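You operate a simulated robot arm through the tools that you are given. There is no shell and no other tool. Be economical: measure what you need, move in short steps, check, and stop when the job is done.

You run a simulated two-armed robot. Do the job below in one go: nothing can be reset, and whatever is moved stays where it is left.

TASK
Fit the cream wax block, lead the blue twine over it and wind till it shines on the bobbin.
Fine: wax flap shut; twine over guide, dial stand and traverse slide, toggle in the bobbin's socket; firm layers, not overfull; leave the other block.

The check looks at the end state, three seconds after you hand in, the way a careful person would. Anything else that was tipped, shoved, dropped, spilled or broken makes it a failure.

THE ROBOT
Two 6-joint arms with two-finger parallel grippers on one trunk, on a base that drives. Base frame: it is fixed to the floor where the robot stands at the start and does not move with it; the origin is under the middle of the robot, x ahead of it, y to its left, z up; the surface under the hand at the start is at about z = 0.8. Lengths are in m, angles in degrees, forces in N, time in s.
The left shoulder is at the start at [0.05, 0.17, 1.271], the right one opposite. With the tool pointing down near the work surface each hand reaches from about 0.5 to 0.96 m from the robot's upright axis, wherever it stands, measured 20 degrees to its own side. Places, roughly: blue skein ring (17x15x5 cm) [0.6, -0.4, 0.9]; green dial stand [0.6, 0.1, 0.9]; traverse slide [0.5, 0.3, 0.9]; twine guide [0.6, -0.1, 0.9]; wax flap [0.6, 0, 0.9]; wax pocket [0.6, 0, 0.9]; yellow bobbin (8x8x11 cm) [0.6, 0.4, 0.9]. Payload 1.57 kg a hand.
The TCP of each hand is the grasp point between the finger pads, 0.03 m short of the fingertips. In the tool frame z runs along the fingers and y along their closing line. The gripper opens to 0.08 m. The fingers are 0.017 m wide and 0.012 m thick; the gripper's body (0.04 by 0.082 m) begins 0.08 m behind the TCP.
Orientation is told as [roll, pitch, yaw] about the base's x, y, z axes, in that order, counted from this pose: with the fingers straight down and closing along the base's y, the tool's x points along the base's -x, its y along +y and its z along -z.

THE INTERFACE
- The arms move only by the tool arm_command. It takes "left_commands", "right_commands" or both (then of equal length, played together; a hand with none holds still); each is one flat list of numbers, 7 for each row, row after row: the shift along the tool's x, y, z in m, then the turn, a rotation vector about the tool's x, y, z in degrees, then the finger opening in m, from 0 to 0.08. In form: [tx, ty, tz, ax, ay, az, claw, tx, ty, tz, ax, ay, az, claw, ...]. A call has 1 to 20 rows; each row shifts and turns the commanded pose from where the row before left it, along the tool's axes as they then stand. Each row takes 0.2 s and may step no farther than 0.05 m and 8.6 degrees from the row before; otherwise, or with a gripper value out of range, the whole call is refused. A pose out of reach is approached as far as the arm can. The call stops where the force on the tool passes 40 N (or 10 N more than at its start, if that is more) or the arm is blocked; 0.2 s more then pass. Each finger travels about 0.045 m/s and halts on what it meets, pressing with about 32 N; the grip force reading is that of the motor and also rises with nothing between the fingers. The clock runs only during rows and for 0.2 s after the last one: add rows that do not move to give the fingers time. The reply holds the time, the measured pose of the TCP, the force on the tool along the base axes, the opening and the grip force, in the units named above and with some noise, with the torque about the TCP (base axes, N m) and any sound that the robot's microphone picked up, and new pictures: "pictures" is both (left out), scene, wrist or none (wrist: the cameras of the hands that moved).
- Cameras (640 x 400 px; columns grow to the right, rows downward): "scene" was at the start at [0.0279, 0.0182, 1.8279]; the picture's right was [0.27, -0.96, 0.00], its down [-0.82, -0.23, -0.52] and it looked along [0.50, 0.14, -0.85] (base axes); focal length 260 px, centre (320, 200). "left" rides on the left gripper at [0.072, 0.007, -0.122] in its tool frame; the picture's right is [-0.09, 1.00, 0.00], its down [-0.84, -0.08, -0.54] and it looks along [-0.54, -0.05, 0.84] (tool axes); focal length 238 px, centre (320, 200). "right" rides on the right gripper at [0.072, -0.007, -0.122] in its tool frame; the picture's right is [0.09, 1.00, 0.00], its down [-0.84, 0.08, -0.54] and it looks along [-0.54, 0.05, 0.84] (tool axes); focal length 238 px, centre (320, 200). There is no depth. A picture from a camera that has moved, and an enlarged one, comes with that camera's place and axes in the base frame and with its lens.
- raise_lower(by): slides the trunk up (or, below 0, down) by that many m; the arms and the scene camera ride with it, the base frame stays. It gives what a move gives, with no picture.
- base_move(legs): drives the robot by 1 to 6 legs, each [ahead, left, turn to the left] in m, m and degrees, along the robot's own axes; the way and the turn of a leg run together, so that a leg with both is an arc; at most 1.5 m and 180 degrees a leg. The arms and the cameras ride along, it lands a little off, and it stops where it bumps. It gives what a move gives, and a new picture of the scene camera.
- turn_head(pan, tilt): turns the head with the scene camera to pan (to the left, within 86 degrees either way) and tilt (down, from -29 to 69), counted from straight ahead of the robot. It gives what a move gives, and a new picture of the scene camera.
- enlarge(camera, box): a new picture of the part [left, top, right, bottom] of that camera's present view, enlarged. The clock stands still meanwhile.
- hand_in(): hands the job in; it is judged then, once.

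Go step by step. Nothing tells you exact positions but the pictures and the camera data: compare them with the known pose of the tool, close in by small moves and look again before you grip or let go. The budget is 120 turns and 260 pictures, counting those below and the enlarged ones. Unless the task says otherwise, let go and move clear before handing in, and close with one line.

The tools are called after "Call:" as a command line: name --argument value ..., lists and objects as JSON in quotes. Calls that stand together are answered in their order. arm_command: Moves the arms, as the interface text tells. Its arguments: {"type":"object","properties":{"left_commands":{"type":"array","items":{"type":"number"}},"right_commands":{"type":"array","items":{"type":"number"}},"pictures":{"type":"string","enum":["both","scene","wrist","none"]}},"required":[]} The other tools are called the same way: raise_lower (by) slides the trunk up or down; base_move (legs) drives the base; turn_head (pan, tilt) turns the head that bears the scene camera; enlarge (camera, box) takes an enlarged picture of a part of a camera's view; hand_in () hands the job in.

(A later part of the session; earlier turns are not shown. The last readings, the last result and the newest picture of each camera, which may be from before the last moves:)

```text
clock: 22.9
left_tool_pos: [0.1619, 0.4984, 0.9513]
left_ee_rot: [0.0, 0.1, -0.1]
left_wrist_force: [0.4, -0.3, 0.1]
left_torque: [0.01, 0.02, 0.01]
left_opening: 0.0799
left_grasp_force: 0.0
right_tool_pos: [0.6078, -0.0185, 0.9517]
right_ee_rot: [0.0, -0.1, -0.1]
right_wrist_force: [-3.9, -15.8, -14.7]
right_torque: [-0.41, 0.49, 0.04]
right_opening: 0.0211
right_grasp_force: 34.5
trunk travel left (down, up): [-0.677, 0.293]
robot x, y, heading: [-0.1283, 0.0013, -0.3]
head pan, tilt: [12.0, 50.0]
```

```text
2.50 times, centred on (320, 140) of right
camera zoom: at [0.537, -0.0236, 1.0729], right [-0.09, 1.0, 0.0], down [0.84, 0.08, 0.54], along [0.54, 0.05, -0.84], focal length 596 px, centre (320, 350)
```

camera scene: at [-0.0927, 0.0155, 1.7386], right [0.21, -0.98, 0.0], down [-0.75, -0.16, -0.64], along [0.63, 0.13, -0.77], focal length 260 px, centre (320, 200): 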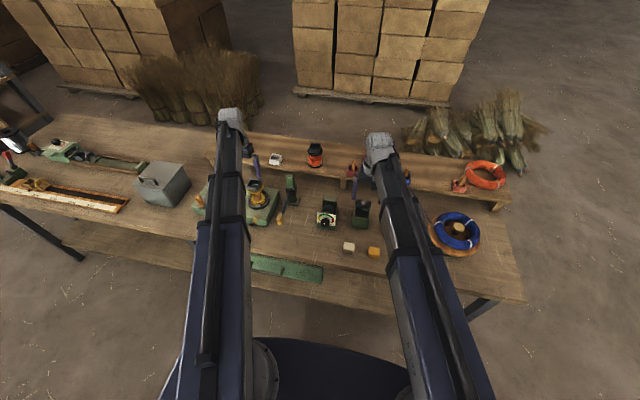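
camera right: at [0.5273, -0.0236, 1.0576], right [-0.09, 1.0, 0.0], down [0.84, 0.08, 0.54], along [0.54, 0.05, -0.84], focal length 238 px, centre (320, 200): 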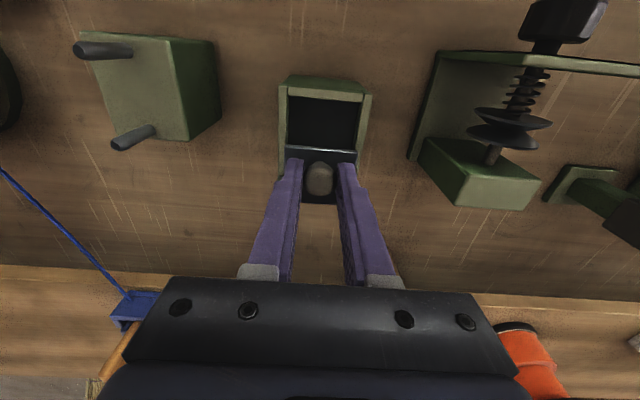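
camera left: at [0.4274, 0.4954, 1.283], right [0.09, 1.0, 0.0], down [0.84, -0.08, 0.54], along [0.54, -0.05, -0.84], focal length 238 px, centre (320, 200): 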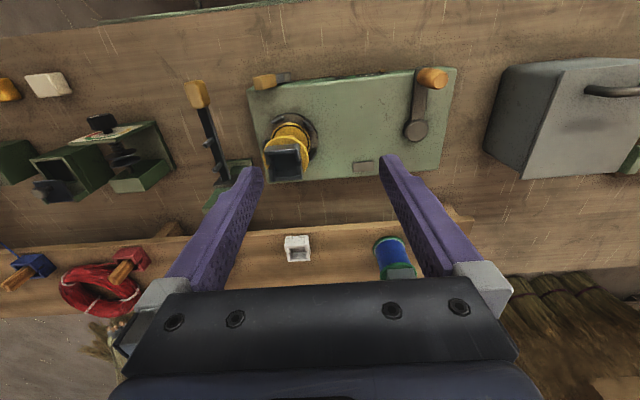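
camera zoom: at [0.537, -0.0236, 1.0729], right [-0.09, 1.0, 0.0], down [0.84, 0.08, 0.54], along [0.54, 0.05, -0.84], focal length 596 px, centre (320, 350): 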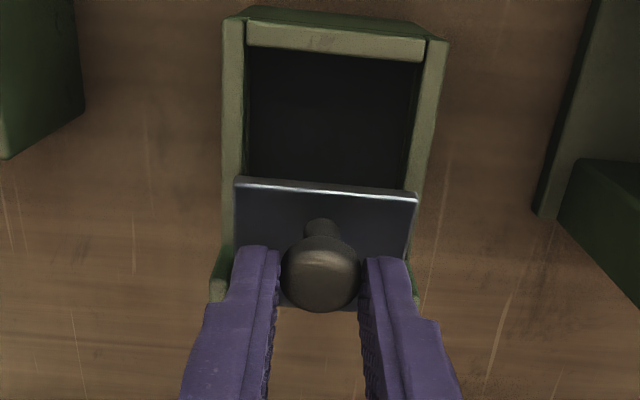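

The flap turns up about the rear ears. I keep following the arc.

Call:
arm_command --right_commands '[-0.004, -0.0015, 0, 0, 0, 0, 0.0, -0.003, 0, 0, 0, 0, 0, 0.0]' --pictures "none"

Call:
raise_lower --by 0.008

Call:
arm_command --right_commands '[-0.004, 0, 0, 0, 0, 0, 0.0, -0.004, 0, 0, 0, 0, 0, 0.0]' --pictures "none"

Call:
raise_lower --by 0.005

Call:
enlarge --camera "right" --box '[240, 60, 400, 220]'

```text
clock: 23.5
left_tool_pos: [0.1602, 0.4984, 0.9529]
left_ee_rot: [0.0, -0.1, -0.1]
left_wrist_force: [-1.0, -0.6, 0.6]
left_torque: [-0.01, -0.02, 0.0]
left_opening: 0.0799
left_grasp_force: 0.0
right_tool_pos: [0.6115, -0.0179, 0.9525]
right_ee_rot: [0.0, 0.3, 0.0]
right_wrist_force: [-19.5, -10.3, -8.0]
right_torque: [-0.27, 1.16, 0.02]
right_opening: 0.0212
right_grasp_force: 34.6
trunk travel left (down, up): [-0.677, 0.293]
robot x, y, heading: [-0.1281, 0.0022, 0.2]
head pan, tilt: [12.0, 50.0]
```

```text
clock: 24.1
left_tool_pos: [0.161, 0.4978, 0.9612]
left_ee_rot: [0.1, 0.1, -0.1]
left_wrist_force: [-0.1, 0.3, -0.1]
left_torque: [-0.02, 0.0, -0.01]
left_opening: 0.0801
left_grasp_force: 0.0
right_tool_pos: [0.6151, -0.018, 0.9604]
right_ee_rot: [0.1, -0.3, 0.0]
right_wrist_force: [2.4, -7.7, 5.4]
right_torque: [-0.08, -0.25, 0.08]
right_opening: 0.0203
right_grasp_force: 34.2
trunk travel left (down, up): [-0.685, 0.285]
robot x, y, heading: [-0.1284, -0.0008, -0.0]
head pan, tilt: [12.0, 50.0]
```

```text
clock: 24.7
left_tool_pos: [0.159, 0.4982, 0.9606]
left_ee_rot: [-0.1, 0.0, 0.1]
left_wrist_force: [-0.1, -0.5, 0.3]
left_torque: [0.02, 0.02, -0.03]
left_opening: 0.0798
left_grasp_force: 0.2
right_tool_pos: [0.617, -0.0189, 0.9616]
right_ee_rot: [0.1, 0.1, 0.0]
right_wrist_force: [-17.4, -5.5, 2.1]
right_torque: [-0.13, 1.07, 0.02]
right_opening: 0.0201
right_grasp_force: 33.8
trunk travel left (down, up): [-0.685, 0.285]
robot x, y, heading: [-0.1324, 0.0018, -0.0]
head pan, tilt: [12.0, 50.0]
```

```text
clock: 25.2
left_tool_pos: [0.1613, 0.4973, 0.9653]
left_ee_rot: [0.0, -0.1, 0.0]
left_wrist_force: [0.0, 0.5, -0.1]
left_torque: [0.02, 0.04, 0.03]
left_opening: 0.0798
left_grasp_force: 0.0
right_tool_pos: [0.62, -0.0185, 0.9655]
right_ee_rot: [-0.1, -0.1, 0.0]
right_wrist_force: [-7.6, -4.1, 0.5]
right_torque: [-0.14, 0.48, -0.06]
right_opening: 0.0181
right_grasp_force: 32.1
trunk travel left (down, up): [-0.69, 0.28]
robot x, y, heading: [-0.1292, -0.0031, 0.1]
head pan, tilt: [12.0, 50.0]
```

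```text
2.50 times, centred on (320, 140) of right
camera zoom: at [0.5488, -0.0237, 1.087], right [-0.09, 1.0, 0.0], down [0.84, 0.08, 0.54], along [0.54, 0.05, -0.84], focal length 596 px, centre (320, 350)
```

zoom: 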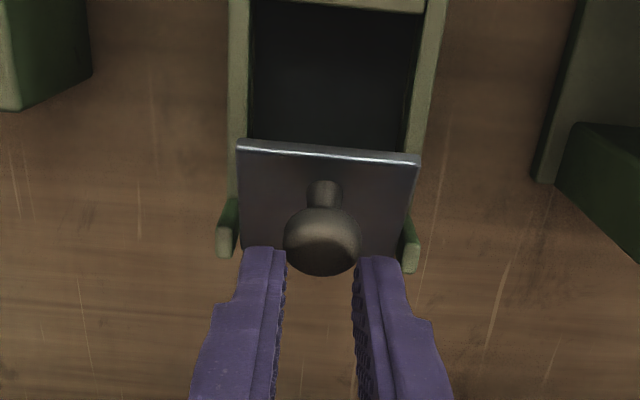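

The flap is raised about 25° but my grip is slipping off. I release, come round in front, and push its free edge back from below with closed fingers.

Call:
arm_command --right_commands '[0, 0, 0, 0, 0, 0, 0.05, 0, 0, 0, 0, 0, 0, 0.05]' --pictures "none"

Call:
raise_lower --by 0.02

Call:
arm_command --right_commands '[0.04, 0.001, 0, 0, 0, 0, 0.03, 0.035, 0, 0, 0, 0, 0, 0.0, 0, 0, 0, 0, 0, 0, 0.0, 0, 0, 0, 0, 0, 0, 0.0]' --pictures "wrist"

Call:
enlarge --camera "right" --box '[240, 100, 400, 220]'

```text
clock: 25.8
left_tool_pos: [0.162, 0.4992, 0.9665]
left_ee_rot: [0.0, -0.1, 0.0]
left_wrist_force: [-0.4, -0.4, -0.8]
left_torque: [-0.03, 0.03, 0.01]
left_opening: 0.08
left_grasp_force: 0.1
right_tool_pos: [0.6207, -0.0184, 0.9651]
right_ee_rot: [0.0, 0.0, -0.1]
right_wrist_force: [-0.7, -1.1, 0.0]
right_torque: [-0.04, 0.04, -0.01]
right_opening: 0.0498
right_grasp_force: 0.0
trunk travel left (down, up): [-0.69, 0.28]
robot x, y, heading: [-0.1292, 0.0002, -0.0]
head pan, tilt: [12.0, 50.0]
```

```text
clock: 26.5
left_tool_pos: [0.1619, 0.4987, 0.9852]
left_ee_rot: [0.0, 0.1, 0.0]
left_wrist_force: [-0.3, -0.6, 0.1]
left_torque: [-0.02, 0.01, -0.02]
left_opening: 0.0797
left_grasp_force: 0.1
right_tool_pos: [0.6216, -0.0182, 0.9852]
right_ee_rot: [0.0, 0.0, 0.1]
right_wrist_force: [0.6, 0.0, -0.8]
right_torque: [0.0, 0.0, -0.03]
right_opening: 0.0502
right_grasp_force: 0.1
trunk travel left (down, up): [-0.71, 0.26]
robot x, y, heading: [-0.1306, -0.0016, 0.2]
head pan, tilt: [12.0, 50.0]
```

```text
clock: 27.5
left_tool_pos: [0.1622, 0.4983, 0.9848]
left_ee_rot: [0.0, 0.1, 0.0]
left_wrist_force: [-0.5, 0.5, -0.6]
left_torque: [0.02, -0.02, 0.02]
left_opening: 0.0797
left_grasp_force: 0.0
right_tool_pos: [0.5467, -0.0169, 0.9852]
right_ee_rot: [0.1, 0.0, 0.1]
right_wrist_force: [0.1, -0.2, -0.3]
right_torque: [0.03, -0.01, -0.01]
right_opening: 0.0
right_grasp_force: 19.9
trunk travel left (down, up): [-0.71, 0.26]
robot x, y, heading: [-0.1351, 0.0051, -0.1]
head pan, tilt: [12.0, 50.0]
camera right: at [0.4747, -0.0225, 1.1066], right [-0.09, 1.0, 0.0], down [0.84, 0.08, 0.54], along [0.54, 0.05, -0.84], focal length 238 px, centre (320, 200)
```

right: 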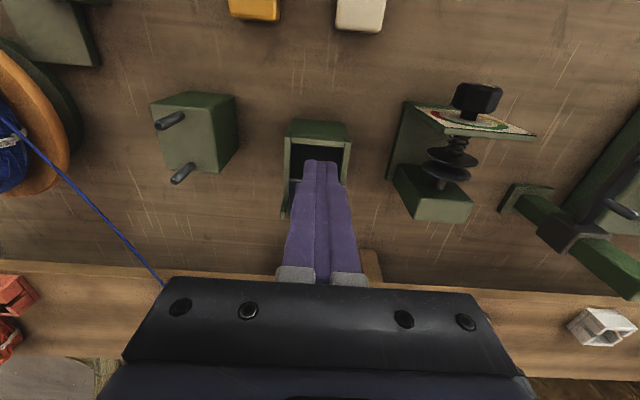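

```text
3.33 times, centred on (320, 160) of right
camera zoom: at [0.4747, -0.0225, 1.1066], right [-0.09, 1.0, 0.0], down [0.84, 0.08, 0.54], along [0.54, 0.05, -0.84], focal length 794 px, centre (320, 333)
```

zoom: 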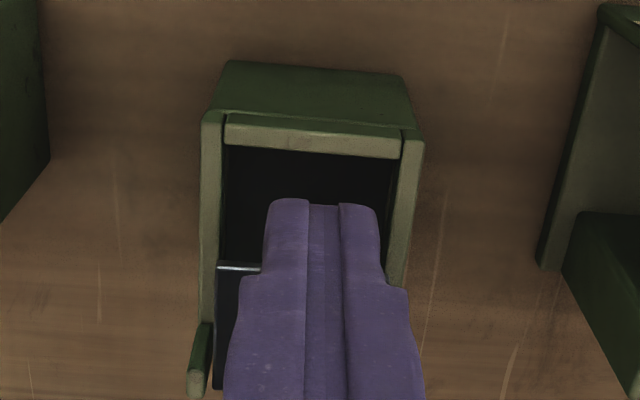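

The flap fell back to level: it springs or falls shut. I test whether it stays open if pushed past upright: lower to tip z≈0.885 in front of it, then push back.

Call:
raise_lower --by -0.069

Call:
arm_command --right_commands '[-0.02, 0, 0, 0, 0, 0, 0, -0.015, 0, 0, 0, 0, 0, 0, -0.01, 0, 0, 0, 0, 0, 0, -0.01, 0, 0, 0, 0, 0, 0, -0.01, 0, 0, 0, 0, 0, 0, -0.01, 0, 0, 0, 0, 0, 0]' --pictures "wrist"

Call:
enlarge --camera "scene" --box '[318, 170, 380, 220]'

```text
clock: 28.5
left_tool_pos: [0.1621, 0.4989, 0.9164]
left_ee_rot: [0.0, -0.1, 0.1]
left_wrist_force: [-0.9, 0.6, 0.0]
left_torque: [-0.01, 0.02, -0.02]
left_opening: 0.08
left_grasp_force: 0.1
right_tool_pos: [0.5457, -0.0171, 0.9163]
right_ee_rot: [-0.1, 0.1, 0.1]
right_wrist_force: [0.0, 0.2, -0.5]
right_torque: [0.03, 0.02, 0.0]
right_opening: 0.0002
right_grasp_force: 21.3
trunk travel left (down, up): [-0.641, 0.329]
robot x, y, heading: [-0.1314, -0.0011, -0.1]
head pan, tilt: [12.0, 50.0]
```

```text
clock: 29.4
left_tool_pos: [0.1612, 0.4976, 0.9165]
left_ee_rot: [-0.2, 0.1, 0.0]
left_wrist_force: [-0.5, 0.3, -0.6]
left_torque: [-0.01, 0.03, 0.0]
left_opening: 0.0799
left_grasp_force: 0.0
right_tool_pos: [0.5782, -0.0165, 0.9153]
right_ee_rot: [0.0, 1.2, 0.1]
right_wrist_force: [-12.1, -0.4, -0.2]
right_torque: [-0.1, 0.2, -0.05]
right_opening: 0.0
right_grasp_force: 21.4
trunk travel left (down, up): [-0.641, 0.329]
robot x, y, heading: [-0.1309, 0.0012, -0.2]
head pan, tilt: [12.0, 50.0]
stopped in row 4 (right hand): the force on the tool passed its limit at 46 N (the readings are from after the stop); the commanded pose is now the measured one
camera right: at [0.5088, -0.0221, 1.0392], right [-0.09, 1.0, 0.0], down [0.85, 0.08, 0.52], along [0.52, 0.05, -0.85], focal length 238 px, centre (320, 200)
```

right: 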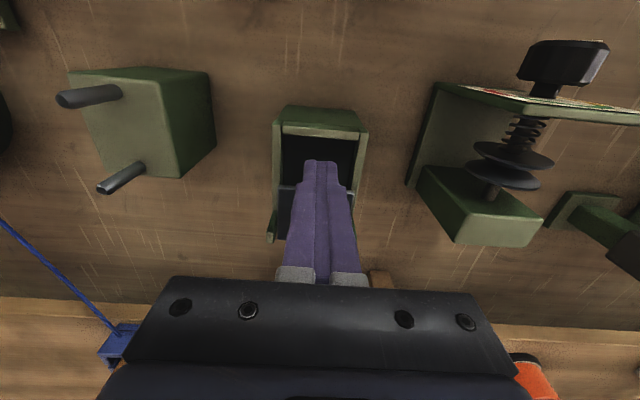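

```text
8.00 times, centred on (349, 195) of scene
camera zoom: at [-0.0934, 0.0156, 1.5938], right [0.21, -0.98, 0.0], down [-0.75, -0.16, -0.64], along [0.63, 0.13, -0.77], focal length 2084 px, centre (88, 240)
```

zoom: 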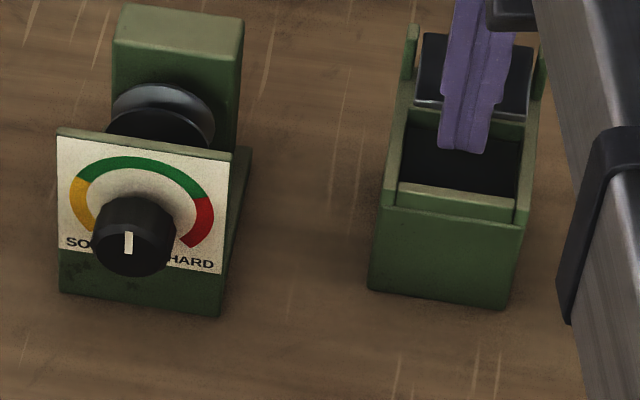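

Pushing the edge horizontally just loads the hinge; level seems to be its shut stop, with ~3 cm of gap above the rim. I can slide the 2.6 cm block in under its edge, so now I go over the cream block.

Call:
arm_command --right_commands '[0.03, 0, 0, 0, -1.2, 0, 0.03, 0.04, 0.01, 0, 0, 0, 0, 0.06, 0.04, 0.01, 0, 0, 0, 0, 0.075, 0.03, 0.009, 0, 0, 0, 0, 0.08, 0, 0, 0, 0, 0, 0, 0.08]' --pictures "wrist"

Call:
enlarge --camera "right" --box '[220, 60, 420, 260]'

```text
clock: 30.6
left_tool_pos: [0.1613, 0.4982, 0.9167]
left_ee_rot: [-0.1, 0.2, 0.0]
left_wrist_force: [-0.2, 0.2, 0.1]
left_torque: [0.0, 0.03, 0.0]
left_opening: 0.0799
left_grasp_force: 0.0
right_tool_pos: [0.4421, 0.0139, 0.9157]
right_ee_rot: [0.1, -0.3, -0.1]
right_wrist_force: [0.2, -0.9, 0.5]
right_torque: [-0.03, 0.01, -0.02]
right_opening: 0.0799
right_grasp_force: 0.1
trunk travel left (down, up): [-0.641, 0.329]
robot x, y, heading: [-0.1306, -0.0018, -0.1]
head pan, tilt: [12.0, 50.0]
camera right: at [0.3701, 0.0086, 1.0372], right [-0.09, 1.0, 0.0], down [0.83, 0.08, 0.55], along [0.54, 0.05, -0.84], focal length 238 px, centre (320, 200)
```

right: 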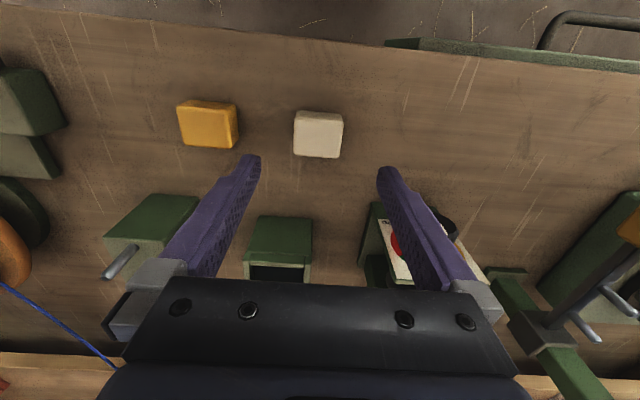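

```text
2.00 times, centred on (320, 160) of right
camera zoom: at [0.3701, 0.0086, 1.0372], right [-0.09, 1.0, 0.0], down [0.83, 0.08, 0.55], along [0.54, 0.05, -0.84], focal length 477 px, centre (320, 280)
```

zoom: 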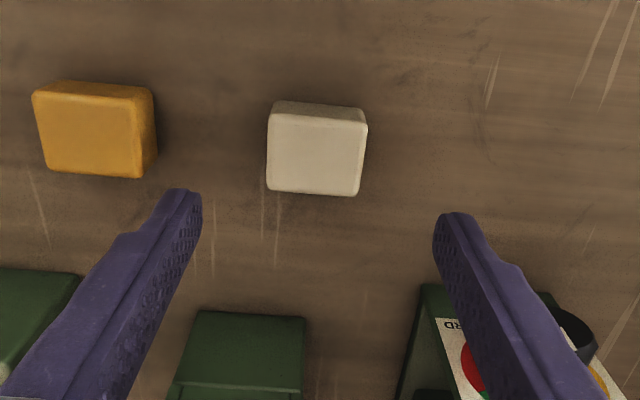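

The cream block centre is at about (0.4395, 0.0126), 4.3×3.4×2.6 cm. I'll grip it 6 mm toward its near side, with tips at z≈0.81.

Call:
arm_command --right_commands '[0.0085, -0.0013, 0, 0, 0, 0, 0.07, 0, 0, 0, 0, 0, 0, 0.065]' --pictures "none"

Call:
raise_lower --by -0.076

Call:
arm_command --right_commands '[0, 0, 0, 0, 0, 0, 0.04, 0, 0, 0, 0, 0, 0, 0.03, 0, 0, 0, 0, 0, 0, 0.02, 0, 0, 0, 0, 0, 0, 0.02]' --pictures "wrist"

```text
clock: 31.1
left_tool_pos: [0.1611, 0.4985, 0.9165]
left_ee_rot: [0.0, 0.0, 0.0]
left_wrist_force: [-0.4, 0.1, 0.1]
left_torque: [0.02, -0.01, 0.03]
left_opening: 0.0799
left_grasp_force: 0.0
right_tool_pos: [0.4328, 0.0127, 0.9157]
right_ee_rot: [-0.1, -0.3, 0.0]
right_wrist_force: [0.3, -0.1, -0.5]
right_torque: [0.01, 0.01, -0.02]
right_opening: 0.0652
right_grasp_force: 0.0
trunk travel left (down, up): [-0.641, 0.329]
robot x, y, heading: [-0.1328, -0.0025, 0.0]
head pan, tilt: [12.0, 50.0]
```

```text
clock: 32.3
left_tool_pos: [0.1605, 0.5, 0.8397]
left_ee_rot: [0.0, 0.0, 0.0]
left_wrist_force: [0.0, 0.5, -0.1]
left_torque: [-0.01, -0.02, 0.04]
left_opening: 0.0802
left_grasp_force: 0.0
right_tool_pos: [0.4317, 0.0126, 0.8403]
right_ee_rot: [0.1, -0.3, 0.0]
right_wrist_force: [0.6, -0.1, 0.0]
right_torque: [-0.02, -0.02, 0.01]
right_opening: 0.065
right_grasp_force: 0.0
trunk travel left (down, up): [-0.565, 0.405]
robot x, y, heading: [-0.1347, -0.004, -0.1]
head pan, tilt: [12.0, 50.0]
```

```text
clock: 33.3
left_tool_pos: [0.1606, 0.499, 0.8393]
left_ee_rot: [0.0, 0.0, 0.0]
left_wrist_force: [0.1, 0.1, 0.7]
left_torque: [0.02, 0.0, 0.02]
left_opening: 0.08
left_grasp_force: 0.0
right_tool_pos: [0.434, 0.0127, 0.8411]
right_ee_rot: [-0.1, -0.3, 0.0]
right_wrist_force: [-0.7, 0.2, 0.9]
right_torque: [-0.01, 0.0, 0.03]
right_opening: 0.0428
right_grasp_force: 32.4
trunk travel left (down, up): [-0.565, 0.405]
robot x, y, heading: [-0.1279, 0.0006, -0.0]
head pan, tilt: [12.0, 50.0]
camera right: at [0.3606, 0.0072, 0.9612], right [-0.09, 1.0, 0.0], down [0.83, 0.08, 0.55], along [0.54, 0.05, -0.84], focal length 238 px, centre (320, 200)
```

right: 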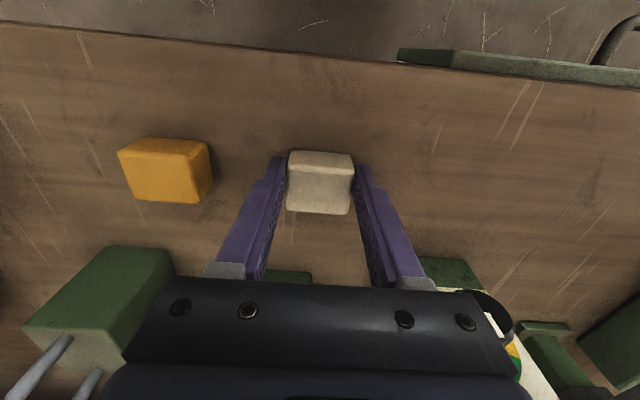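

Gripped at 4.3 cm. I lift and bring it in front of the pocket.

Call:
raise_lower --by 0.08

Call:
arm_command --right_commands '[-0.03, -0.01, 0, 0, 0, 0, 0.02, -0.04, -0.01, 0, 0, 0, 0, 0.02, -0.026, -0.009, 0, 0, 0, 0, 0.02, 0, 0, 0, 0, 0, 0, 0.02]' --pictures "wrist"

Call:
enlarge --camera "right" --box '[240, 120, 400, 280]'

Call:
enlarge --camera "scene" --box '[318, 160, 380, 220]'

```text
clock: 34.5
left_tool_pos: [0.1605, 0.4987, 0.9205]
left_ee_rot: [0.0, 0.0, 0.0]
left_wrist_force: [-0.5, -0.4, 0.2]
left_torque: [0.0, -0.02, 0.02]
left_opening: 0.0801
left_grasp_force: 0.0
right_tool_pos: [0.4329, 0.0114, 0.9206]
right_ee_rot: [-0.1, -0.3, 0.0]
right_wrist_force: [-0.7, 0.5, -0.6]
right_torque: [0.01, 0.0, 0.0]
right_opening: 0.0429
right_grasp_force: 32.2
trunk travel left (down, up): [-0.645, 0.325]
robot x, y, heading: [-0.1321, 0.0025, 0.4]
head pan, tilt: [12.0, 50.0]
```

```text
clock: 35.5
left_tool_pos: [0.1606, 0.4993, 0.9202]
left_ee_rot: [0.0, 0.1, 0.0]
left_wrist_force: [0.3, -0.1, -0.1]
left_torque: [-0.02, -0.02, -0.02]
left_opening: 0.0801
left_grasp_force: 0.1
right_tool_pos: [0.5292, -0.0149, 0.9199]
right_ee_rot: [0.0, -0.4, 0.0]
right_wrist_force: [-1.0, 0.4, 0.7]
right_torque: [0.02, -0.02, -0.02]
right_opening: 0.043
right_grasp_force: 32.2
trunk travel left (down, up): [-0.645, 0.325]
robot x, y, heading: [-0.1302, 0.0002, -0.1]
head pan, tilt: [12.0, 50.0]
camera right: at [0.4571, -0.0216, 1.0412], right [-0.09, 1.0, 0.0], down [0.83, 0.08, 0.55], along [0.54, 0.05, -0.84], focal length 238 px, centre (320, 200)
```

right: 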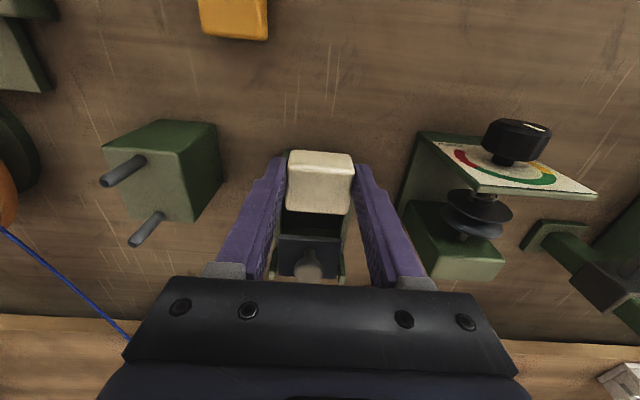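

```text
2.50 times, centred on (320, 200) of right
camera zoom: at [0.4571, -0.0216, 1.0412], right [-0.09, 1.0, 0.0], down [0.83, 0.08, 0.55], along [0.54, 0.05, -0.84], focal length 596 px, centre (320, 200)
```

zoom: 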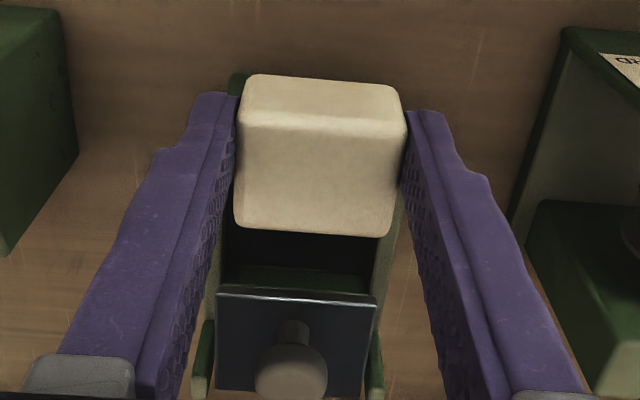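

```text
6.67 times, centred on (349, 190) of scene
camera zoom: at [-0.0933, 0.0155, 1.5976], right [0.21, -0.98, 0.0], down [-0.75, -0.16, -0.64], along [0.63, 0.13, -0.77], focal length 1737 px, centre (127, 267)
```

zoom: 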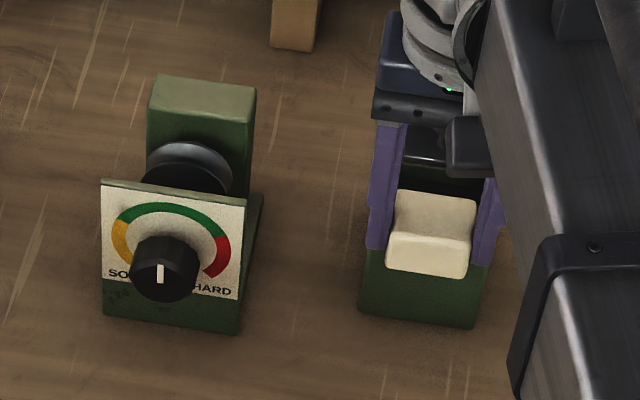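

I'll tip the block nose-down 6°, slip it under the flap edge above the near rim, then release it to drop in. First, align and tilt.

Call:
arm_command --right_commands '[-0.015, -0.0016, 0, 0, 6, 0, 0.02, -0.013, 0, 0, 0, 0, 0, 0.02, 0, 0, 0, 0, 0, 0, 0.02]' --pictures "none"

Call:
raise_lower --by -0.009

Call:
enlarge --camera "right" --box '[240, 120, 400, 280]'

Call:
enlarge --camera "scene" --box '[318, 160, 380, 220]'

```text
clock: 36.2
left_tool_pos: [0.1609, 0.4984, 0.9193]
left_ee_rot: [0.0, 0.0, 0.1]
left_wrist_force: [-0.7, 0.6, 0.8]
left_torque: [0.03, -0.01, -0.02]
left_opening: 0.0798
left_grasp_force: 0.0
right_tool_pos: [0.5557, -0.0169, 0.921]
right_ee_rot: [0.0, 5.7, 0.0]
right_wrist_force: [0.4, 0.5, -0.2]
right_torque: [0.01, 0.01, -0.02]
right_opening: 0.0431
right_grasp_force: 32.1
trunk travel left (down, up): [-0.645, 0.325]
robot x, y, heading: [-0.1287, -0.0019, 0.1]
head pan, tilt: [12.0, 50.0]
```

```text
clock: 36.8
left_tool_pos: [0.1615, 0.4987, 0.9121]
left_ee_rot: [0.1, 0.0, 0.0]
left_wrist_force: [-0.2, -1.0, 0.6]
left_torque: [0.02, 0.01, 0.03]
left_opening: 0.0802
left_grasp_force: 0.1
right_tool_pos: [0.5557, -0.0172, 0.914]
right_ee_rot: [0.0, 5.6, 0.0]
right_wrist_force: [4.0, -0.9, 25.5]
right_torque: [-0.02, -0.24, 0.02]
right_opening: 0.0426
right_grasp_force: 31.9
trunk travel left (down, up): [-0.636, 0.334]
robot x, y, heading: [-0.1313, 0.0001, -0.1]
head pan, tilt: [12.0, 50.0]
```

```text
2.50 times, centred on (320, 200) of right
camera zoom: at [0.4967, -0.0228, 1.0414], right [-0.09, 1.0, 0.01], down [0.89, 0.08, 0.46], along [0.45, 0.05, -0.89], focal length 596 px, centre (320, 200)
```

zoom: 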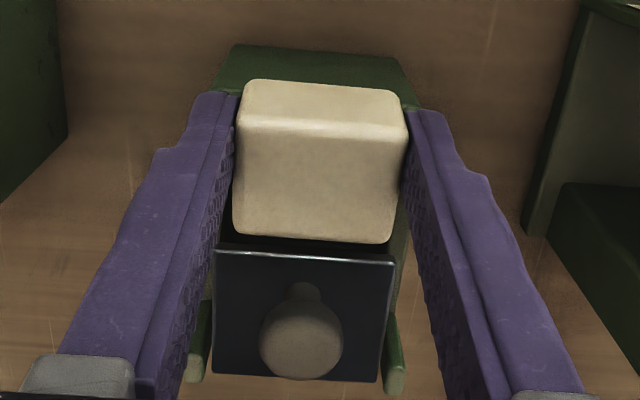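

```text
6.67 times, centred on (349, 190) of scene
camera zoom: at [-0.0951, 0.0155, 1.5891], right [0.21, -0.98, 0.0], down [-0.75, -0.16, -0.64], along [0.63, 0.13, -0.77], focal length 1737 px, centre (127, 267)
```

zoom: 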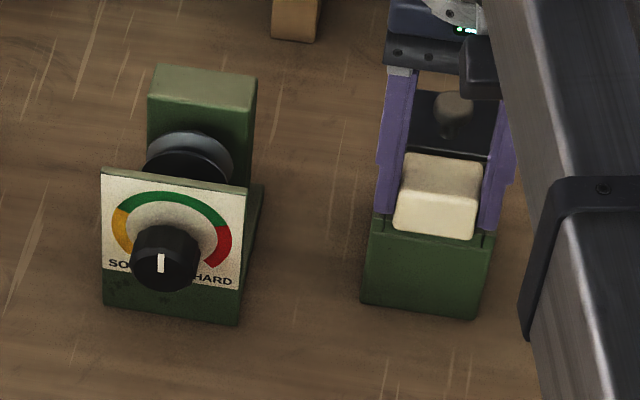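

The block touches the rim (rim ≈0.872), so the gap is a bit smaller than the block; I tilt it more so that the sloping top lifts the sprung flap as it goes in.

Call:
arm_command --right_commands '[-0.004, 0, 0, 0, 5, 0, 0.02, -0.003, 0, 0, 0, 4.5, 0, 0.02, 0, 0, 0, 0, 0, 0, 0.02]' --pictures "none"

Call:
raise_lower --by -0.005

Call:
arm_command --right_commands '[-0.006, 0, 0, 0, 0, 0, 0.02, -0.006, 0, 0, 0, 0, 0, 0.02, -0.005, 0, 0, 0, 0, 0, 0.02]' --pictures "none"

Call:
enlarge --camera "right" --box '[240, 120, 400, 280]'

Call:
enlarge --camera "scene" --box '[318, 160, 380, 220]'

```text
clock: 37.6
left_tool_pos: [0.1599, 0.4978, 0.9115]
left_ee_rot: [0.1, -0.1, 0.0]
left_wrist_force: [-0.2, -0.6, -0.1]
left_torque: [0.0, 0.02, -0.02]
left_opening: 0.0803
left_grasp_force: 0.0
right_tool_pos: [0.5625, -0.0169, 0.9192]
right_ee_rot: [0.1, 15.3, 0.0]
right_wrist_force: [-2.3, -0.4, -0.5]
right_torque: [0.01, 0.07, 0.04]
right_opening: 0.0427
right_grasp_force: 31.7
right hand out of reach, approached as far as the arm can: row 1, 2
trunk travel left (down, up): [-0.636, 0.334]
robot x, y, heading: [-0.1326, 0.0013, 0.0]
head pan, tilt: [12.0, 50.0]
```

```text
clock: 38.2
left_tool_pos: [0.1604, 0.4982, 0.9059]
left_ee_rot: [0.0, -0.1, 0.0]
left_wrist_force: [0.2, 0.7, 0.7]
left_torque: [0.02, 0.03, -0.02]
left_opening: 0.0801
left_grasp_force: 0.1
right_tool_pos: [0.5625, -0.0166, 0.914]
right_ee_rot: [-0.1, 15.3, 0.0]
right_wrist_force: [-7.7, -0.7, -0.6]
right_torque: [0.0, 0.12, 0.0]
right_opening: 0.0427
right_grasp_force: 32.2
trunk travel left (down, up): [-0.631, 0.339]
robot x, y, heading: [-0.129, -0.003, -0.1]
head pan, tilt: [12.0, 50.0]
```

```text
clock: 39.0
left_tool_pos: [0.1598, 0.499, 0.9072]
left_ee_rot: [0.0, -0.1, 0.0]
left_wrist_force: [0.7, 0.7, 0.1]
left_torque: [-0.01, 0.0, 0.0]
left_opening: 0.0798
left_grasp_force: 0.1
right_tool_pos: [0.5752, -0.0168, 0.9154]
right_ee_rot: [-0.2, 15.5, -0.1]
right_wrist_force: [-29.0, -0.3, 2.3]
right_torque: [0.03, 0.33, -0.03]
right_opening: 0.0429
right_grasp_force: 32.5
right hand out of reach, approached as far as the arm can: row 2
trunk travel left (down, up): [-0.631, 0.339]
robot x, y, heading: [-0.1303, 0.0031, -0.2]
head pan, tilt: [12.0, 50.0]
```

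```text
2.50 times, centred on (320, 200) of right
camera zoom: at [0.5396, -0.0222, 1.052], right [-0.09, 1.0, 0.02], down [0.95, 0.08, 0.3], along [0.3, 0.05, -0.95], focal length 596 px, centre (320, 200)
```

zoom: 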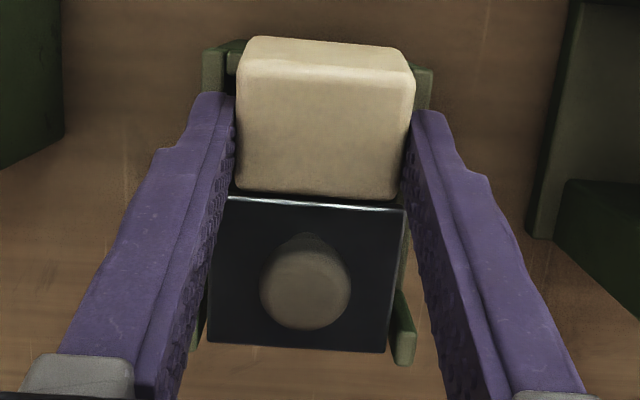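

```text
6.67 times, centred on (349, 190) of scene
camera zoom: at [-0.0968, 0.0154, 1.5837], right [0.21, -0.98, 0.0], down [-0.75, -0.16, -0.64], along [0.63, 0.13, -0.76], focal length 1737 px, centre (127, 267)
```

zoom: 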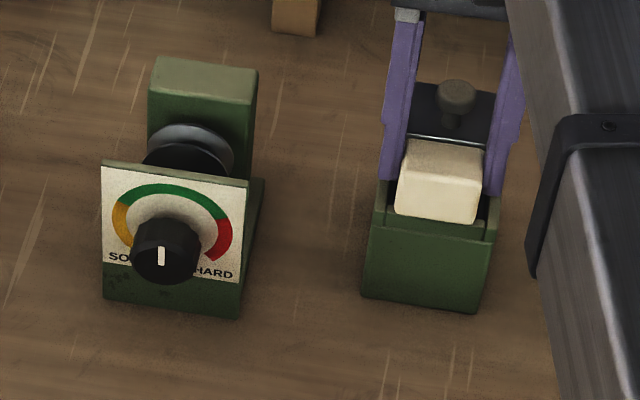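

The nose meets the flap edge head-on; I back off a little, lower, and try again.

Call:
arm_command --right_commands '[0.005, 0, 0, 0, 0, 0, 0.02, 0, 0, 0, 0, 0, 0, 0.02]' --pictures "none"

Call:
raise_lower --by -0.005

Call:
arm_command --right_commands '[-0.005, 0, 0, 0, 0, 0, 0.02, -0.005, 0, 0, 0, 0, 0, 0.02]' --pictures "none"

Call:
enlarge --camera "right" --box '[240, 120, 400, 280]'

```text
clock: 39.6
left_tool_pos: [0.1611, 0.4992, 0.9056]
left_ee_rot: [0.0, 0.0, 0.1]
left_wrist_force: [0.4, 0.5, 0.0]
left_torque: [-0.03, 0.02, -0.02]
left_opening: 0.0801
left_grasp_force: 0.0
right_tool_pos: [0.5765, -0.017, 0.914]
right_ee_rot: [-0.1, 15.2, 0.0]
right_wrist_force: [-12.0, -0.9, -0.1]
right_torque: [-0.04, 0.18, 0.01]
right_opening: 0.0429
right_grasp_force: 32.0
trunk travel left (down, up): [-0.631, 0.339]
robot x, y, heading: [-0.1301, -0.0001, 0.2]
head pan, tilt: [12.0, 50.0]
```

```text
clock: 40.1
left_tool_pos: [0.1592, 0.4973, 0.9016]
left_ee_rot: [-0.1, -0.3, 0.0]
left_wrist_force: [0.6, 0.3, 0.2]
left_torque: [0.02, 0.03, -0.01]
left_opening: 0.0801
left_grasp_force: 0.0
right_tool_pos: [0.5757, -0.017, 0.9102]
right_ee_rot: [-0.1, 15.0, 0.0]
right_wrist_force: [2.4, -0.7, 28.0]
right_torque: [-0.01, 0.26, 0.01]
right_opening: 0.0428
right_grasp_force: 32.1
trunk travel left (down, up): [-0.626, 0.344]
robot x, y, heading: [-0.1296, -0.0041, -0.2]
head pan, tilt: [12.0, 50.0]
```

```text
clock: 40.7
left_tool_pos: [0.1583, 0.4986, 0.9024]
left_ee_rot: [0.0, -0.1, 0.0]
left_wrist_force: [-0.4, -0.4, 0.1]
left_torque: [0.03, -0.03, -0.03]
left_opening: 0.08
left_grasp_force: 0.0
right_tool_pos: [0.5796, -0.0164, 0.9111]
right_ee_rot: [-0.1, 15.6, 0.0]
right_wrist_force: [-32.1, -2.4, 1.9]
right_torque: [-0.08, 0.26, -0.24]
right_opening: 0.0429
right_grasp_force: 31.9
trunk travel left (down, up): [-0.626, 0.344]
robot x, y, heading: [-0.1319, 0.0014, -0.1]
head pan, tilt: [12.0, 50.0]
```

```text
2.50 times, centred on (320, 200) of right
camera zoom: at [0.543, -0.022, 1.0469], right [-0.09, 1.0, 0.02], down [0.95, 0.08, 0.3], along [0.29, 0.05, -0.95], focal length 596 px, centre (320, 200)
```

zoom: 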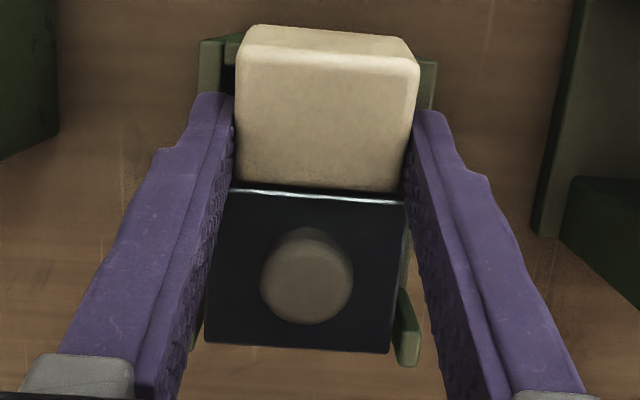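

The nose seems to be under the flap and against the far wall. Levelling the block now should let it drop between the walls.

Call:
arm_command --right_commands '[0.003, 0, 0, 0, -3, 0, 0.02, 0.002, 0, 0, 0, -3, 0, 0.02, 0, 0, 0, 0, -3, 0, 0.02, 0, 0, 0, 0, 0, 0, 0.02]' --pictures "wrist"

Call:
enlarge --camera "right" --box '[240, 120, 400, 280]'

Call:
enlarge --camera "scene" --box '[318, 160, 380, 220]'

```text
clock: 41.4
left_tool_pos: [0.159, 0.4987, 0.9039]
left_ee_rot: [0.0, -0.1, 0.0]
left_wrist_force: [-0.4, -0.4, -0.6]
left_torque: [-0.03, 0.02, -0.02]
left_opening: 0.0799
left_grasp_force: 0.0
right_tool_pos: [0.5783, -0.0166, 0.9071]
right_ee_rot: [-0.1, 9.0, -0.1]
right_wrist_force: [2.2, 1.1, 51.1]
right_torque: [0.76, 0.17, -0.04]
right_opening: 0.0429
right_grasp_force: 32.4
right hand out of reach, approached as far as the arm can: row 2
trunk travel left (down, up): [-0.626, 0.344]
robot x, y, heading: [-0.1297, -0.0003, -0.0]
head pan, tilt: [12.0, 50.0]
stopped in row 3 (right hand): the force on the tool passed its limit at 94 N (the readings are from after the stop); the commanded pose is now the measured one
camera right: at [0.5264, -0.0219, 1.038], right [-0.09, 1.0, 0.01], down [0.91, 0.08, 0.4], along [0.4, 0.05, -0.91], focal length 238 px, centre (320, 200)
```

right: 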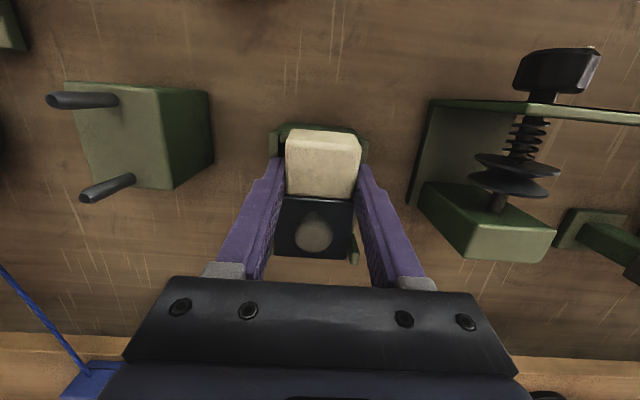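

```text
2.50 times, centred on (320, 200) of right
camera zoom: at [0.5264, -0.0219, 1.038], right [-0.09, 1.0, 0.01], down [0.91, 0.08, 0.4], along [0.4, 0.05, -0.91], focal length 596 px, centre (320, 200)
```

zoom: 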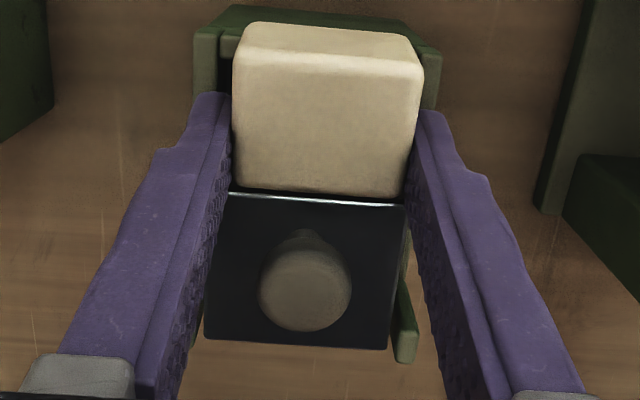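

```text
6.67 times, centred on (349, 190) of scene
camera zoom: at [-0.0974, 0.0156, 1.5794], right [0.21, -0.98, 0.0], down [-0.75, -0.16, -0.65], along [0.63, 0.13, -0.76], focal length 1737 px, centre (127, 267)
```

zoom: 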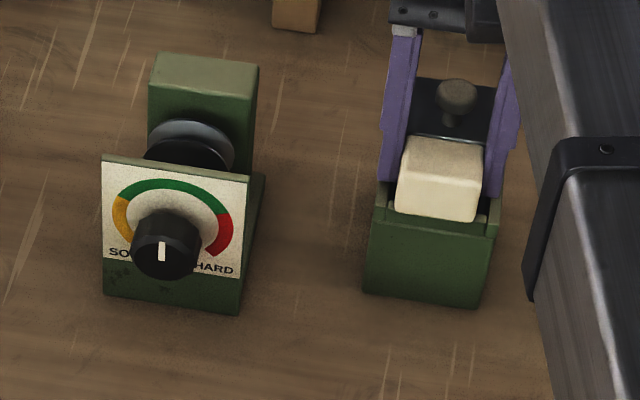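

The block slid back in my grip against the flap, so the flap needs to be properly opened first. I'll carry the wax aside with the right hand and open the flap with the left hand by following its arc.

Call:
raise_lower --by 0.05

Call:
arm_command --right_commands '[0.04, 0, 0, 0, -5, 0, 0.02, 0.04, -0.02, 0, 0, -4, 0, 0.02, 0.03, -0.035, 0, 0, 0, 0, 0.02, 0.01, -0.045, 0, 0, 0, 0, 0.02, 0, -0.045, 0, 0, 0, 0, 0.02, 0, -0.03, 0, 0, 0, 0, 0.02, 0, 0, 0, 0, 0, 0, 0.02]' --left_commands '[-0.04, -0.03, 0, 0, 0, 0, 0.08, -0.04, -0.03, 0, 0, 0, 0, 0.08, -0.04, -0.03, 0, 0, 0, 0, 0.08, -0.04, -0.03, 0, 0, 0, 0, 0.08, -0.04, -0.03, 0, 0, 0, 0, 0.08, -0.03, -0.035, 0, 0, 0, 0, 0.08, -0.02, -0.04, 0, 0, 0, 0, 0.08]' --pictures "both"

```text
clock: 42.3
left_tool_pos: [0.1611, 0.4986, 0.9503]
left_ee_rot: [0.0, 0.0, -0.1]
left_wrist_force: [0.3, 0.5, 0.1]
left_torque: [-0.03, -0.01, -0.01]
left_opening: 0.08
left_grasp_force: 0.1
right_tool_pos: [0.582, -0.0157, 0.9545]
right_ee_rot: [-0.1, 9.0, -0.1]
right_wrist_force: [-0.4, 0.0, -0.8]
right_torque: [-0.05, -0.01, 0.01]
right_opening: 0.0428
right_grasp_force: 32.1
trunk travel left (down, up): [-0.676, 0.294]
robot x, y, heading: [-0.13, -0.003, -0.2]
head pan, tilt: [12.0, 50.0]
```

```text
clock: 43.9
left_tool_pos: [0.4097, 0.2721, 0.9519]
left_ee_rot: [-0.1, 0.0, 0.0]
left_wrist_force: [-0.2, -0.1, -0.7]
left_torque: [0.0, 0.04, 0.03]
left_opening: 0.0799
left_grasp_force: 0.0
left hand out of reach, approached as far as the arm can: row 7
right_tool_pos: [0.4612, -0.1904, 0.9515]
right_ee_rot: [-0.1, 0.0, 0.1]
right_wrist_force: [0.1, -0.8, 0.3]
right_torque: [0.03, 0.01, 0.02]
right_opening: 0.0427
right_grasp_force: 32.1
right hand out of reach, approached as far as the arm can: row 1, 2
trunk travel left (down, up): [-0.676, 0.294]
robot x, y, heading: [-0.1283, 0.0002, 0.1]
head pan, tilt: [12.0, 50.0]
camera scene: at [-0.0928, 0.0151, 1.6286], right [0.21, -0.98, 0.0], down [-0.75, -0.16, -0.64], along [0.63, 0.13, -0.77], focal length 260 px, centre (320, 200)
camera right: at [0.3892, -0.196, 1.0725], right [-0.09, 1.0, 0.0], down [0.84, 0.08, 0.54], along [0.54, 0.05, -0.84], focal length 238 px, centre (320, 200)
camera left: at [0.3381, 0.2781, 1.0733], right [0.09, 1.0, 0.0], down [0.84, -0.08, 0.54], along [0.54, -0.05, -0.84], focal length 238 px, centre (320, 200)
```

scene: 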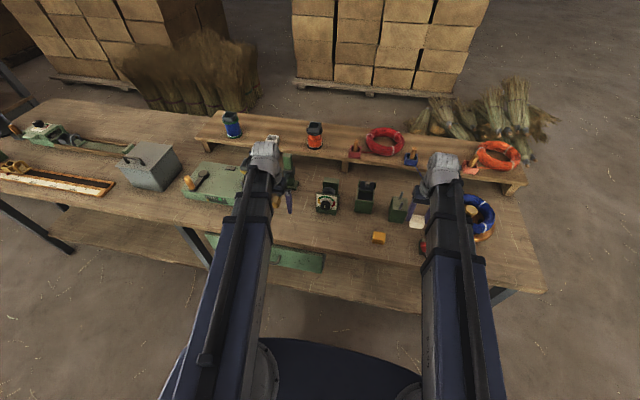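
right: 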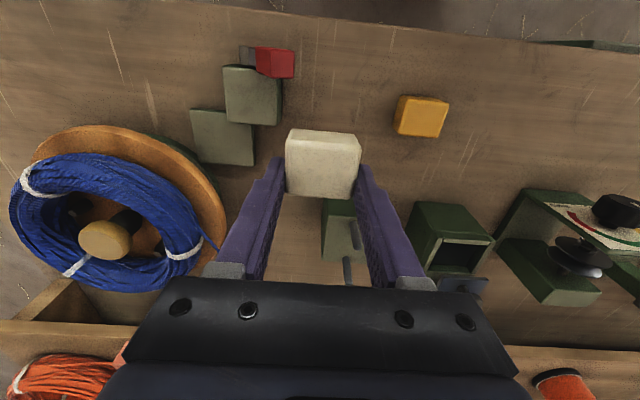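
left: 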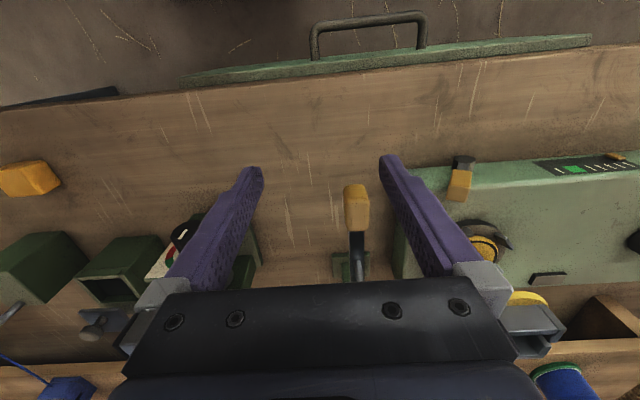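

Call:
raise_lower --by 0.03

Call:
arm_command --left_commands '[-0.0238, -0.0361, 0, 0, 0, 0, 0.08, -0.0238, -0.0361, 0, 0, 0, 0, 0.08, -0.0238, -0.0361, 0, 0, 0, 0, 0.08, -0.0238, -0.0361, 0, 0, 0, 0, 0.07, -0.0238, -0.0361, 0, 0, 0, 0, 0.06, -0.0238, -0.0361, 0, 0, 0, 0, 0.05, -0.0238, -0.0361, 0, 0, 0, 0, 0.05, -0.0238, -0.0361, 0, 0, 0, 0, 0.05]' --pictures "wrist"

```text
clock: 44.7
left_tool_pos: [0.4092, 0.272, 0.9808]
left_ee_rot: [0.0, 0.0, 0.0]
left_wrist_force: [0.5, -0.8, 0.3]
left_torque: [0.0, 0.02, -0.01]
left_opening: 0.0798
left_grasp_force: 0.0
right_tool_pos: [0.4611, -0.191, 0.9813]
right_ee_rot: [0.0, 0.1, 0.0]
right_wrist_force: [-0.6, -0.4, -0.2]
right_torque: [0.0, 0.01, 0.01]
right_opening: 0.0428
right_grasp_force: 31.9
trunk travel left (down, up): [-0.706, 0.264]
robot x, y, heading: [-0.1307, 0.0004, 0.0]
head pan, tilt: [12.0, 50.0]
```

```text
clock: 46.5
left_tool_pos: [0.5996, -0.0141, 0.9815]
left_ee_rot: [0.1, 0.1, 0.0]
left_wrist_force: [0.5, -0.1, 0.2]
left_torque: [0.0, -0.01, 0.02]
left_opening: 0.0498
left_grasp_force: 0.1
right_tool_pos: [0.4602, -0.189, 0.982]
right_ee_rot: [-0.1, 0.0, 0.1]
right_wrist_force: [0.4, -0.2, -0.8]
right_torque: [0.03, 0.01, 0.0]
right_opening: 0.0426
right_grasp_force: 32.0
trunk travel left (down, up): [-0.706, 0.264]
robot x, y, heading: [-0.1288, 0.0005, -0.2]
head pan, tilt: [12.0, 50.0]
camera left: at [0.5273, -0.0086, 1.1031], right [0.09, 1.0, 0.0], down [0.84, -0.08, 0.54], along [0.54, -0.05, -0.84], focal length 238 px, centre (320, 200)
```

left: 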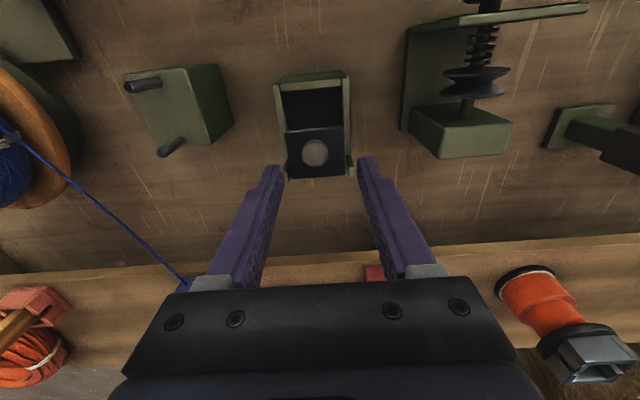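

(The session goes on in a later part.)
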